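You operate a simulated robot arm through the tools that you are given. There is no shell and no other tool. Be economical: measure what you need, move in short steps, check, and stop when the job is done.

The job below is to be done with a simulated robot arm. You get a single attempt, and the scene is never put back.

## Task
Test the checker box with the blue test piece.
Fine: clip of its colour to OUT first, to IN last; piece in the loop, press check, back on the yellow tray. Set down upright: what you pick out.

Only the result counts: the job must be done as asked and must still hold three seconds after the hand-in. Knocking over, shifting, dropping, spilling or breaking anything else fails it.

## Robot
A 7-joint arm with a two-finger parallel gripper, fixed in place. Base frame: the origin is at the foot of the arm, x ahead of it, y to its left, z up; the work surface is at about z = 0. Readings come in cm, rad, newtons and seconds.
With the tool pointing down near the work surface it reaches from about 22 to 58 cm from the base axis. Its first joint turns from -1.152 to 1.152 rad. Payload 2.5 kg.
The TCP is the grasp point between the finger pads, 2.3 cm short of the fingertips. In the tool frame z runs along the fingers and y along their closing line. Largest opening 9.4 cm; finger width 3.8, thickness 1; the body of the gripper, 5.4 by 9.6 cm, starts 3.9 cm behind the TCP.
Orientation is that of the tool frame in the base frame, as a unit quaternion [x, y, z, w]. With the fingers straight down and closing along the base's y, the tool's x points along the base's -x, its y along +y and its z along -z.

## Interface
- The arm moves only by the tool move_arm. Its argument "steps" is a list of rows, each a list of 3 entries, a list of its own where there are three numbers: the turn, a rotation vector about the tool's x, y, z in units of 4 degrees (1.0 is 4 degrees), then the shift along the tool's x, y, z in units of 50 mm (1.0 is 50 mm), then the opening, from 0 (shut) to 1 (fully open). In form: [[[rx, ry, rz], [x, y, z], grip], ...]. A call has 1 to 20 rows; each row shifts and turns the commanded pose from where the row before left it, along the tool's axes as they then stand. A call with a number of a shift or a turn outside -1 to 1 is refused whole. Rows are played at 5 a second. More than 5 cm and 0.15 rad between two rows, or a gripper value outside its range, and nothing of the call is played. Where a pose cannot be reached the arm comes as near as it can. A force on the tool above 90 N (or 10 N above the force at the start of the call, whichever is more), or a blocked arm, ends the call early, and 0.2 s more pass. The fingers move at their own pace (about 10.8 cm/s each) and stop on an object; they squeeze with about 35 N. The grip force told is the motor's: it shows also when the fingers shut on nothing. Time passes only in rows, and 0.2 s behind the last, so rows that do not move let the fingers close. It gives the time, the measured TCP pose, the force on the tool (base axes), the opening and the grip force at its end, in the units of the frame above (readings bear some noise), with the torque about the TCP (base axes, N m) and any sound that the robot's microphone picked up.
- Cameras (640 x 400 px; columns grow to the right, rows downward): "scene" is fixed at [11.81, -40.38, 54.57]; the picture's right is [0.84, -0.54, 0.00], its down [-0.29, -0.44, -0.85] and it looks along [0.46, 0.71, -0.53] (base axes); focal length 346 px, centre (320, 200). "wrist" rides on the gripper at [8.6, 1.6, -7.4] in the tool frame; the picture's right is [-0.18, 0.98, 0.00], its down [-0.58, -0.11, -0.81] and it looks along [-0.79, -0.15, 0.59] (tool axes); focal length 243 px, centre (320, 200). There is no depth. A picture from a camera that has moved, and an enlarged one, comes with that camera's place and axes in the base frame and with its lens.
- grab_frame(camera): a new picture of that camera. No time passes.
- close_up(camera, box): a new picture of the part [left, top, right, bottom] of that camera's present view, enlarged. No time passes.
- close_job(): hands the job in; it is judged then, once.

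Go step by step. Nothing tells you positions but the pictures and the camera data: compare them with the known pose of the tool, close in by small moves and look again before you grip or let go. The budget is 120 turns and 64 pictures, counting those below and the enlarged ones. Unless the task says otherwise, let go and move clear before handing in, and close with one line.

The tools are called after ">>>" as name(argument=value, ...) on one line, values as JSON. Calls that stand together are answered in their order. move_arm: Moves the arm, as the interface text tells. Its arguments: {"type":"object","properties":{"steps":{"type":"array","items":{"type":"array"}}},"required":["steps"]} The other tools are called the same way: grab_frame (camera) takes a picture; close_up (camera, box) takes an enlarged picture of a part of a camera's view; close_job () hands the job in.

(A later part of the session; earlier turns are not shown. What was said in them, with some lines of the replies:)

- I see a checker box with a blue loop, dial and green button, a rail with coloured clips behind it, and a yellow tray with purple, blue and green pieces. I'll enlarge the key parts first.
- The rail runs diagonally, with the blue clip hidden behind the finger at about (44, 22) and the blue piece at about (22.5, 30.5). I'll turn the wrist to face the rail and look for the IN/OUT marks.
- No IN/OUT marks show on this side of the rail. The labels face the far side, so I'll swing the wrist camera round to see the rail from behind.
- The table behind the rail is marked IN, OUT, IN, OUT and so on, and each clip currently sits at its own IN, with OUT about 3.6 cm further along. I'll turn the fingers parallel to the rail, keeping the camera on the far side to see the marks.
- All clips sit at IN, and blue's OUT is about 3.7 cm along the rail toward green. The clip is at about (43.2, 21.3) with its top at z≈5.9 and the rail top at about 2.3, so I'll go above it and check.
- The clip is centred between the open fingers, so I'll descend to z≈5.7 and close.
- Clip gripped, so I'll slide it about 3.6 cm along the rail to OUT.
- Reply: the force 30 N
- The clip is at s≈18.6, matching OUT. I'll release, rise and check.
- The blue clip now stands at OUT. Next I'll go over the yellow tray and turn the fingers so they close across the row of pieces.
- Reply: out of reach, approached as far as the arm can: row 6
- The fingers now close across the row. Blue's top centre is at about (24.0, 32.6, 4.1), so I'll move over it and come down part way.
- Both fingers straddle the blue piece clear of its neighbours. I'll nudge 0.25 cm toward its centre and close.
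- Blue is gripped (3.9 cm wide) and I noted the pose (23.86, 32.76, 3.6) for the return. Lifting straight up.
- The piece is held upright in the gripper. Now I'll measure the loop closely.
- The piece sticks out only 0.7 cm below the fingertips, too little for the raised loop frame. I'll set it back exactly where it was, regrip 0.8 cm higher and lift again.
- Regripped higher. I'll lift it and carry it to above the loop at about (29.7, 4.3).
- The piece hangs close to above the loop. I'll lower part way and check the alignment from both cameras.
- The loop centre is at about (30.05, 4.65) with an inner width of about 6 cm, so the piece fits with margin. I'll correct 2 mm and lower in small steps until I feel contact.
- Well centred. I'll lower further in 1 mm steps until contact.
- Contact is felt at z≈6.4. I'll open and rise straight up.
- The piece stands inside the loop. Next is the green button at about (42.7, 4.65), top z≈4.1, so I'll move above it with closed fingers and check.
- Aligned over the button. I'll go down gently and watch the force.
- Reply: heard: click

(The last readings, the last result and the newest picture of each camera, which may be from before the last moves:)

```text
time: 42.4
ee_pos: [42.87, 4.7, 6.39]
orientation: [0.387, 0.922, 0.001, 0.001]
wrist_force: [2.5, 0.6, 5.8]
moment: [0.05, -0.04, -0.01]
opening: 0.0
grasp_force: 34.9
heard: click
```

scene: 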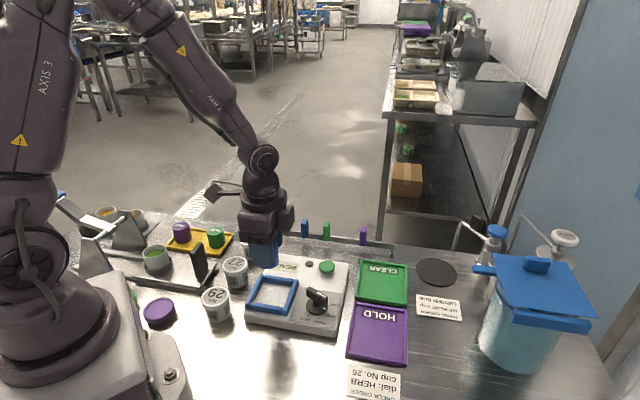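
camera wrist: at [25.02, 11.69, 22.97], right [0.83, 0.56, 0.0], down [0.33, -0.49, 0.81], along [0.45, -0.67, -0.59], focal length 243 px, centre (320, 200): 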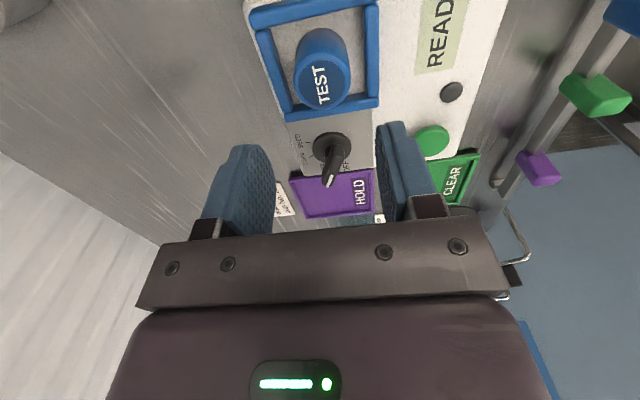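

A click was heard. I'll rise and check the display.

>>> move_arm(steps=[[[0, 0, 0], [0, 0, -0.3], 0], [[0, 0, 0], [0, 0, -0.7], 0], [[0, 0, 0], [0, 0, -0.8], 0], [[0, 0, 0], [0, 0, 0], 0]])

>>> close_up(camera="scene", box=[240, 220, 368, 320])

```text
time: 43.4
ee_pos: [42.75, 4.46, 15.46]
orientation: [0.388, 0.922, 0.0, 0.0]
wrist_force: [0.3, 0.1, 0.5]
moment: [-0.02, -0.03, -0.03]
opening: 0.01
grasp_force: 35.0
```

```text
4.00 times, centred on (304, 270) of scene
camera zoom: at [11.81, -40.38, 54.57], right [0.84, -0.54, 0.0], down [-0.29, -0.44, -0.85], along [0.46, 0.71, -0.53], focal length 1382 px, centre (384, -80)
```

zoom: 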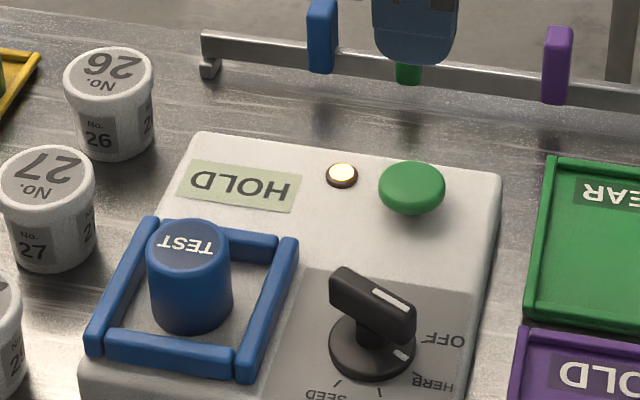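

The display reads HOLD, so the check registered the piece. Now I'll retrace the path to pick it back up.

>>> move_arm(steps=[[[0, 0, 0], [0.594, -0.613, 0], 0.65], [[0, 0, 0], [0.594, -0.613, 0], 0.65], [[0, 0, 0], [0.594, -0.613, 0], 0.65], [[0, 0, 0], [0, 0, 0.6], 0.65], [[0, 0, 0], [0, 0, 0], 0.65]])

>>> grab_frame(camera="wrist")

```text
time: 44.6
ee_pos: [30.25, 4.56, 12.33]
orientation: [0.388, 0.922, 0.001, 0.0]
wrist_force: [0.6, 0.1, 0.7]
moment: [0.01, 0.03, 0.0]
opening: 6.11
grasp_force: 0.1
```

```text
20 pictures are left
camera wrist: at [25.32, 11.75, 19.82], right [0.83, 0.56, 0.0], down [0.33, -0.49, 0.81], along [0.45, -0.67, -0.59], focal length 243 px, centre (320, 200)
```

wrist: 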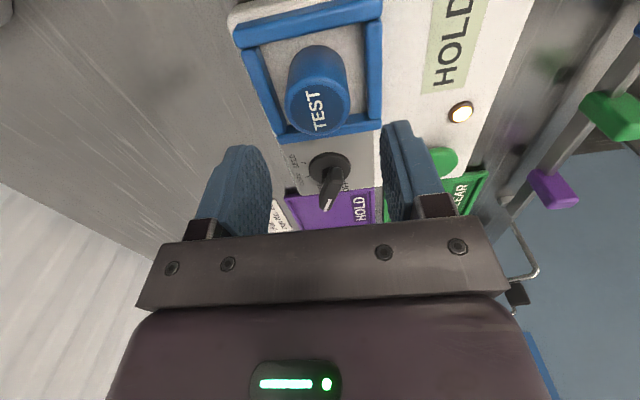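

>>> move_arm(steps=[[[0, 0, 0], [0, 0, 0.5], 0.65], [[0, 0, 0], [0, 0, 0.4], 0.65], [[0, 0, 0], [0, 0, 0.27], 0.65], [[0, 0, 0], [0, 0, 0], 0.65], [[0, 0, 0], [0, 0, 0], 0.3], [[0, 0, 0], [0, 0, 0], 0.3], [[0, 0, 0], [0, 0, 0], 0.3]])

>>> grab_frame(camera="wrist")

```text
time: 46.2
ee_pos: [30.08, 4.46, 6.64]
orientation: [0.389, 0.921, 0.0, 0.001]
wrist_force: [-20.1, -19.1, 73.7]
moment: [-0.57, 0.9, -0.19]
opening: 4.9
grasp_force: 23.2
```

```text
19 pictures are left
camera wrist: at [25.2, 11.59, 14.1], right [0.83, 0.55, 0.0], down [0.33, -0.49, 0.81], along [0.45, -0.67, -0.59], focal length 243 px, centre (320, 200)
```

wrist: 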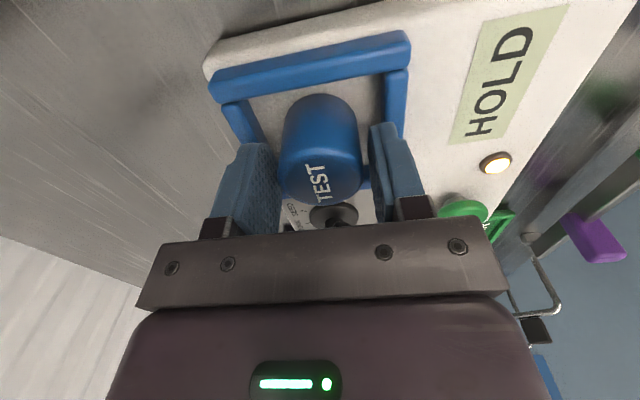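

The fingertips press on the loop frame, whose top must be at about z 4.3. I'll rise 0.5 cm to clear it, then close.

>>> move_arm(steps=[[[0, 0, 0], [0, 0, -0.05], 0.55], [[0, 0, 0], [0, 0, -0.07], 0.55], [[0, 0, 0], [0, 0, 0], 0.55]])

```text
time: 47.0
ee_pos: [30.07, 4.56, 6.95]
orientation: [0.387, 0.922, 0.0, 0.0]
wrist_force: [-0.6, -0.1, -0.5]
moment: [-0.02, -0.01, 0.01]
opening: 5.18
grasp_force: 0.0
```

>>> move_arm(steps=[[[0, 0, 0], [0, 0, 0], 0.3], [[0, 0, 0], [0, 0, 0], 0.3], [[0, 0, 0], [0, 0, 0], 0.3], [[0, 0, 0], [0, 0, 0], 0.3]])

>>> close_up(camera="scene", box=[220, 230, 348, 340])

```text
time: 48.0
ee_pos: [30.1, 4.52, 7.06]
orientation: [0.387, 0.922, 0.0, 0.0]
wrist_force: [0.7, -0.5, 0.3]
moment: [-0.03, -0.01, -0.04]
opening: 3.87
grasp_force: 35.3
```

```text
3.64 times, centred on (284, 285) of scene
camera zoom: at [11.81, -40.38, 54.57], right [0.84, -0.54, 0.0], down [-0.29, -0.44, -0.85], along [0.46, 0.71, -0.53], focal length 1257 px, centre (451, -109)
```

zoom: 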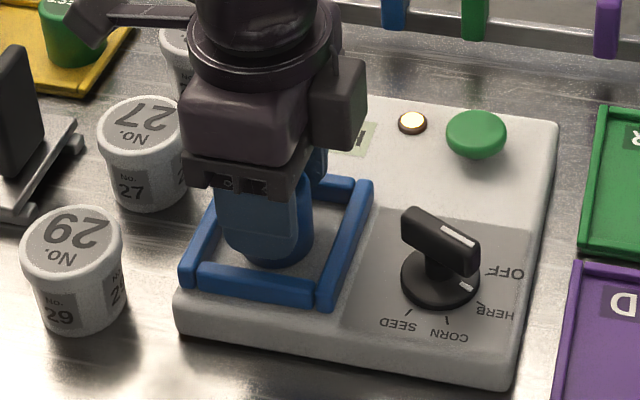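

Regripped with the box and loop unmoved. I'll lift and carry it back over its place on the tray.

>>> move_arm(steps=[[[0, 0, 0], [0, 0, -0.2], 0.3], [[0, 0, 0], [0, 0, -0.5], 0.3], [[0, 0, 0], [0, 0, -0.7], 0.3], [[0, 0, 0], [0, 0, -0.6], 0.3], [[0, 0, 0], [0.6986, 0.4369, 0], 0.3], [[0, 0, 0], [0.6986, 0.4369, 0], 0.3], [[0, 0, 0], [0.6986, 0.4369, 0], 0.3], [[0, 0, 0], [0.6986, 0.4369, 0], 0.3], [[0, 0, 0], [0.6986, 0.4369, 0], 0.3], [[0, 0, 0], [0.6986, 0.4369, 0], 0.3], [[0, 0, 0], [0.6986, 0.4369, 0], 0.3], [[0, 0, 0], [0, 0, 0], 0.3], [[0, 0, 0], [0, 0, 0.5], 0.3], [[0, 0, 0], [0, 0, 0.3], 0.3], [[0, 0, 0], [0, 0, 0], 0.3]])

>>> grab_frame(camera="wrist")

>>> close_up(camera="scene", box=[130, 160, 290, 270])

```text
time: 51.2
ee_pos: [23.84, 32.7, 13.27]
orientation: [0.388, 0.922, -0.001, 0.0]
wrist_force: [-0.1, -0.4, -1.3]
moment: [0.03, 0.03, -0.04]
opening: 3.86
grasp_force: 34.8
```

```text
17 pictures are left
camera wrist: at [18.93, 39.93, 20.73], right [0.83, 0.56, 0.0], down [0.33, -0.49, 0.81], along [0.45, -0.67, -0.59], focal length 243 px, centre (320, 200)
```

wrist: 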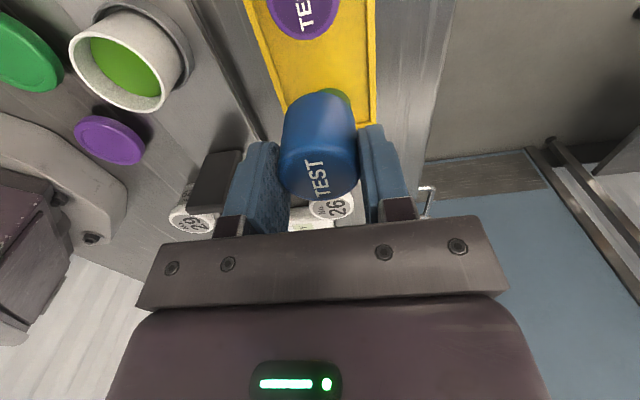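

```text
3.64 times, centred on (210, 215) of scene
camera zoom: at [11.81, -40.38, 54.57], right [0.84, -0.54, 0.0], down [-0.29, -0.44, -0.85], along [0.46, 0.71, -0.53], focal length 1257 px, centre (720, 146)
```

zoom: 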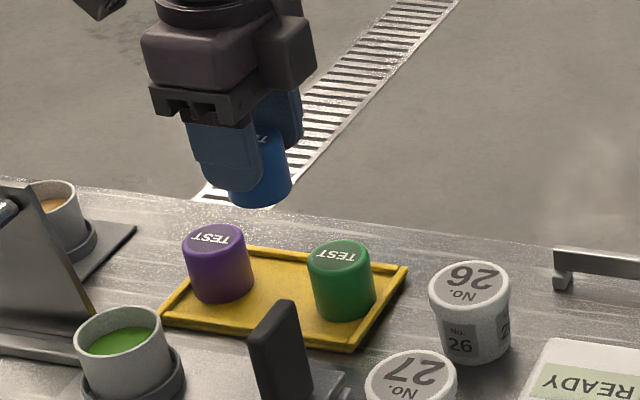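

Directly over the free slot between purple and green. Lowering.

>>> move_arm(steps=[[[0, 0, 0], [0, 0, 0.6], 0.3], [[0, 0, 0], [0, 0, 0.4], 0.3], [[0, 0, 0], [0, 0, 0.3], 0.3], [[0, 0, 0], [0, 0, 0.2], 0.3], [[0, 0, 0], [0, 0, 0.06], 0.3], [[0, 0, 0], [0, 0, 0.02], 0.3], [[0, 0, 0], [0, 0, 0.02], 0.3], [[0, 0, 0], [0, 0, 0], 0.3]])

>>> grab_frame(camera="wrist")

```text
time: 53.0
ee_pos: [23.79, 32.73, 5.24]
orientation: [0.388, 0.922, 0.0, 0.0]
wrist_force: [0.1, 0.6, -1.0]
moment: [0.02, -0.01, 0.01]
opening: 3.86
grasp_force: 35.0
```

```text
15 pictures are left
camera wrist: at [18.97, 39.93, 12.62], right [0.83, 0.56, 0.0], down [0.33, -0.49, 0.81], along [0.45, -0.67, -0.59], focal length 243 px, centre (320, 200)
```

wrist: 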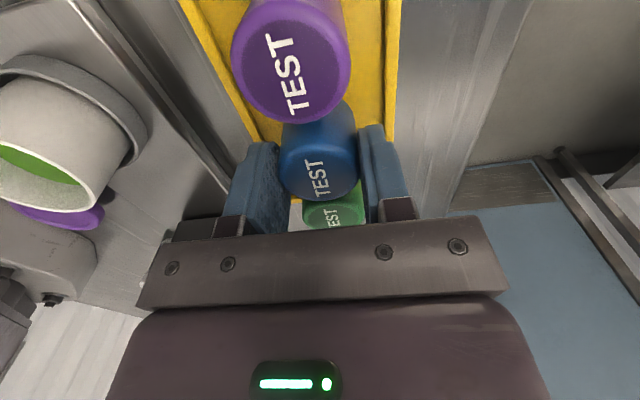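

>>> move_arm(steps=[[[0, 0, 0], [0, 0, 0.02], 0.3], [[0, 0, 0], [0, 0, 0.02], 0.3], [[0, 0, 0], [0, 0, 0.02], 0.3], [[0, 0, 0], [0, 0, 0], 0.3]])

```text
time: 54.0
ee_pos: [24.01, 32.65, 4.92]
orientation: [0.388, 0.922, 0.0, 0.0]
wrist_force: [0.6, -0.6, -1.5]
moment: [0.01, -0.04, -0.04]
opening: 3.86
grasp_force: 35.4
```

No contact yet, so I'll go on in millimetre steps.

>>> move_arm(steps=[[[0, 0, 0], [0, 0, 0.02], 0.3], [[0, 0, 0], [0, 0, 0.02], 0.3], [[0, 0, 0], [0, 0, 0], 0.3]])

```text
time: 54.8
ee_pos: [23.9, 32.76, 4.73]
orientation: [0.387, 0.922, 0.0, -0.001]
wrist_force: [-3.8, -8.4, 23.6]
moment: [-0.33, 0.16, 0.0]
opening: 3.92
grasp_force: 34.9
```

Firm contact with the tray. I'll ease 1 mm, open, rise and look.

>>> move_arm(steps=[[[0, 0, 0], [0, 0, -0.02], 0.3], [[0, 0, 0], [0, 0, 0], 0.55], [[0, 0, 0], [0, 0, 0], 0.55], [[0, 0, 0], [0, 0, -0.2], 0.55], [[0, 0, 0], [0, 0, -0.6], 0.55], [[0, 0, 0], [0, 0, -0.8], 0.55], [[0, 0, 0], [0, 0, -0.6], 0.55]])

>>> close_up(camera="scene", box=[130, 160, 290, 270])

>>> grab_frame(camera="wrist")

```text
time: 56.4
ee_pos: [23.74, 32.63, 15.97]
orientation: [0.388, 0.922, 0.0, 0.0]
wrist_force: [-0.9, -0.4, 1.1]
moment: [-0.03, -0.06, 0.0]
opening: 5.15
grasp_force: 0.0
```

```text
3.64 times, centred on (210, 215) of scene
camera zoom: at [11.81, -40.38, 54.57], right [0.84, -0.54, 0.0], down [-0.29, -0.44, -0.85], along [0.46, 0.71, -0.53], focal length 1257 px, centre (720, 146)
```

zoom: 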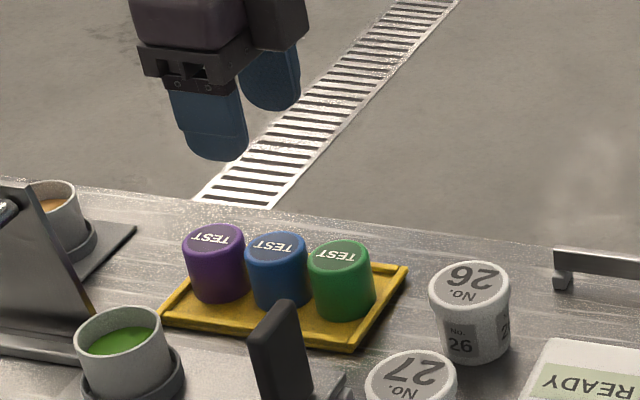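

```text
13 pictures are left
camera wrist: at [18.88, 39.81, 23.42], right [0.83, 0.56, 0.0], down [0.33, -0.49, 0.81], along [0.45, -0.67, -0.59], focal length 243 px, centre (320, 200)
```

wrist: 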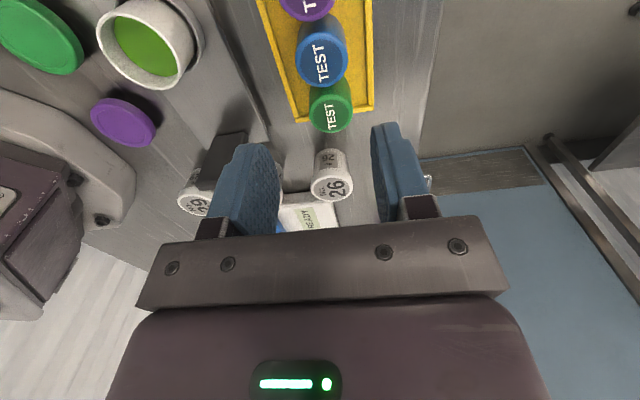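

The blue piece is upright in its slot and the display is READY again. Now I'll go back to the rail to slide the blue clip to IN.

>>> move_arm(steps=[[[0, 0, 0], [-0.842, 0.207, 0], 0.6], [[0, 0, 0], [-0.842, 0.207, 0], 0.6], [[0, 0, 0], [-0.842, 0.207, 0], 0.6], [[0, 0, 0], [-0.842, 0.207, 0], 0.6], [[0, 0, 0], [-0.842, 0.207, 0], 0.6], [[0, 0, 0], [-0.842, 0.207, 0], 0.6], [[0, 0, 1], [0, 0, 0], 0.6], [[0, 0, 1], [0, 0, 0], 0.6], [[0, 0, 1], [0, 0, 0], 0.6], [[0, 0, 1], [0, 0, 0], 0.6], [[0, 0, 1], [0, 0, 0], 0.6], [[0, 0, 1], [0, 0, 0], 0.6], [[0, 0, 1], [0, 0, 0], 0.6], [[0, 0, 1], [0, 0, 0], 0.6], [[0, 0, 1], [0, 0, 0], 0.6], [[0, 0, 1], [0, 0, 0], 0.6], [[0, 0, 1], [0, 0, 0], 0.6], [[0, 0, 1], [0, 0, 0], 0.6]])

>>> move_arm(steps=[[[0, 0, 1], [0, 0, 0], 0.6], [[0, 0, 1], [0, 0, 0], 0.6], [[0, 0, 1], [0, 0, 0], 0.6], [[0, 0, 1], [0, 0, 0], 0.6], [[0, 0, 1], [0, 0, 0], 0.6], [[0, 0, 1], [0, 0, 0], 0.6], [[0, 0, 1], [0, 0, 0], 0.6], [[0, 0, 1], [0, 0, 0], 0.6], [[0, 0, 1], [0, 0, 0], 0.6], [[0, 0, 1], [0, 0, 0], 0.6], [[0, 0, 0.5], [0, 0, 0], 0.6], [[0, 0, 0], [0, 0, 0.6], 0.6], [[0, 0, 0], [0, 0, 0.5], 0.6], [[0, 0, 0], [0, 0, 0], 0.6]])

>>> grab_frame(camera="wrist")

```text
time: 60.2
ee_pos: [46.0, 19.05, 15.82]
orientation: [0.73, 0.684, 0.0, 0.0]
wrist_force: [0.5, 0.1, 0.1]
moment: [-0.01, -0.03, 0.0]
opening: 5.65
grasp_force: 0.0
```

```text
time: 63.2
ee_pos: [45.86, 18.99, 10.23]
orientation: [0.926, 0.378, 0.001, 0.0]
wrist_force: [0.3, -0.4, -0.5]
moment: [-0.01, 0.0, 0.01]
opening: 5.66
grasp_force: 0.1
```

```text
12 pictures are left
camera wrist: at [53.22, 23.82, 17.69], right [0.56, -0.83, 0.0], down [-0.49, -0.33, 0.81], along [-0.67, -0.45, -0.59], focal length 243 px, centre (320, 200)
```

wrist: 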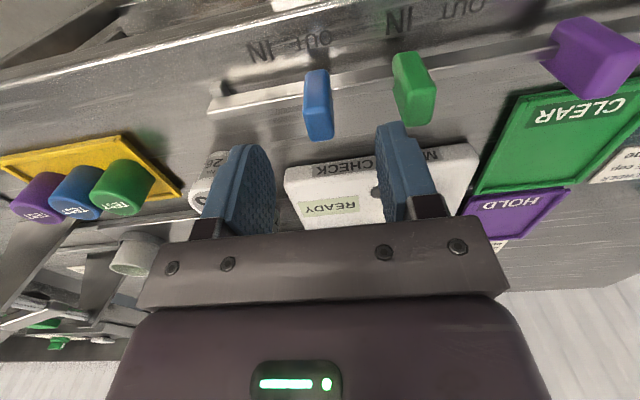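

Aligned over the blue clip. I'll descend with a narrower opening to stay clear of the green clip, then grip.

>>> move_arm(steps=[[[0, 0, 0], [0, 0, 0.3], 0.45], [[0, 0, 0], [0, 0, 0.3], 0.45], [[0, 0, 0], [0, 0, 0.3], 0.45], [[0, 0, 0], [0, 0, 0], 0.45], [[0, 0, 0], [0, 0, 0], 0.1], [[0, 0, 0], [0, 0, 0], 0.1], [[0, 0, 0], [0, 0, 0], 0.1]])

```text
time: 64.8
ee_pos: [45.78, 18.91, 5.73]
orientation: [0.925, 0.379, 0.0, 0.0]
wrist_force: [-2.2, 0.9, -1.8]
moment: [-0.02, -0.23, 1.37]
opening: 1.59
grasp_force: 45.3
```

Gripped. Sliding back 3.6 cm to IN.

>>> move_arm(steps=[[[0, 0, 0], [0, -0.12, 0], 0.1], [[0, 0, 0], [0, -0.12, 0], 0.1], [[0, 0, 0], [0, -0.12, 0], 0.1], [[0, 0, 0], [0, -0.12, 0], 0.1], [[0, 0, 0], [0, -0.12, 0], 0.1], [[0, 0, 0], [0, -0.12, 0], 0.1], [[0, 0, 0], [0, 0, 0], 0.1]])

```text
time: 66.4
ee_pos: [43.37, 21.51, 5.67]
orientation: [0.926, 0.378, -0.002, 0.0]
wrist_force: [-11.4, -11.9, 3.0]
moment: [0.01, -0.34, 1.09]
opening: 1.63
grasp_force: 45.1
```

The clip is at s≈15.0, its original IN position. I'll release and rise clear.

>>> move_arm(steps=[[[0, 0, 0], [0, 0, 0], 0.45], [[0, 0, 0], [0, 0, 0], 0.45], [[0, 0, 0], [0, 0, -0.4], 0.45], [[0, 0, 0], [0, 0, -0.8], 0.45], [[0, 0, 0], [0.6, 0, -0.8], 0.45], [[0, 0, 0], [0.4, 0, -0.4], 0.45]])

>>> grab_frame(camera="wrist")

>>> grab_frame(camera="scene")

```text
time: 67.8
ee_pos: [46.91, 24.96, 17.71]
orientation: [0.926, 0.376, -0.001, 0.0]
wrist_force: [-0.6, -0.9, 0.2]
moment: [-0.02, 0.04, 0.0]
opening: 4.24
grasp_force: 0.0
```

```text
11 pictures are left
camera wrist: at [54.25, 29.76, 25.18], right [0.56, -0.83, 0.0], down [-0.49, -0.33, 0.81], along [-0.67, -0.45, -0.59], focal length 243 px, centre (320, 200)
```

wrist: 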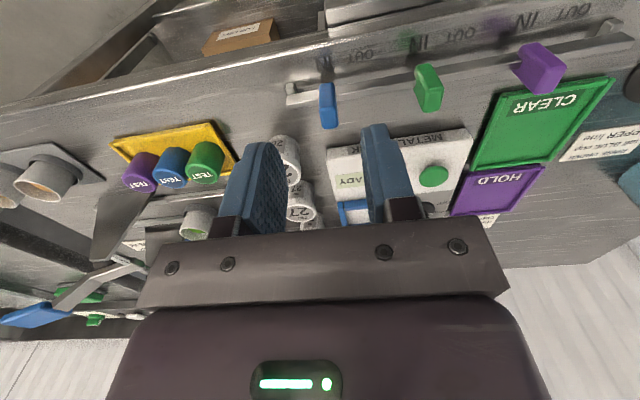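

```text
10 pictures are left
```

scene: 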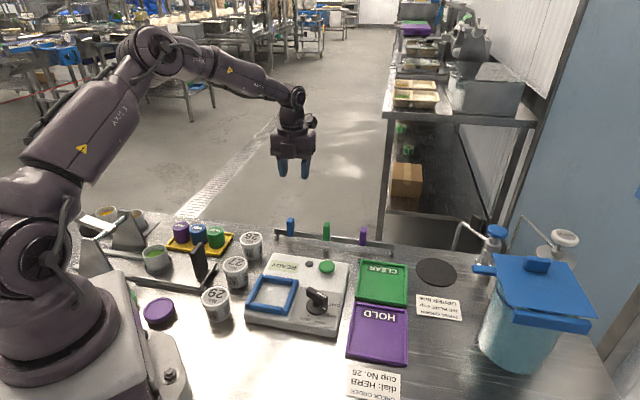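

Everything looks as it should: the blue clip is back at IN, the blue piece is upright on the yellow tray, and nothing else has moved. Handing in.

>>> close_job()

```text
The job is handed in.
```

The blue test is done and handed in: the checker showed HOLD with the blue piece in the loop, the piece is back upright on the yellow tray, and the blue clip went to OUT first and is back at IN.
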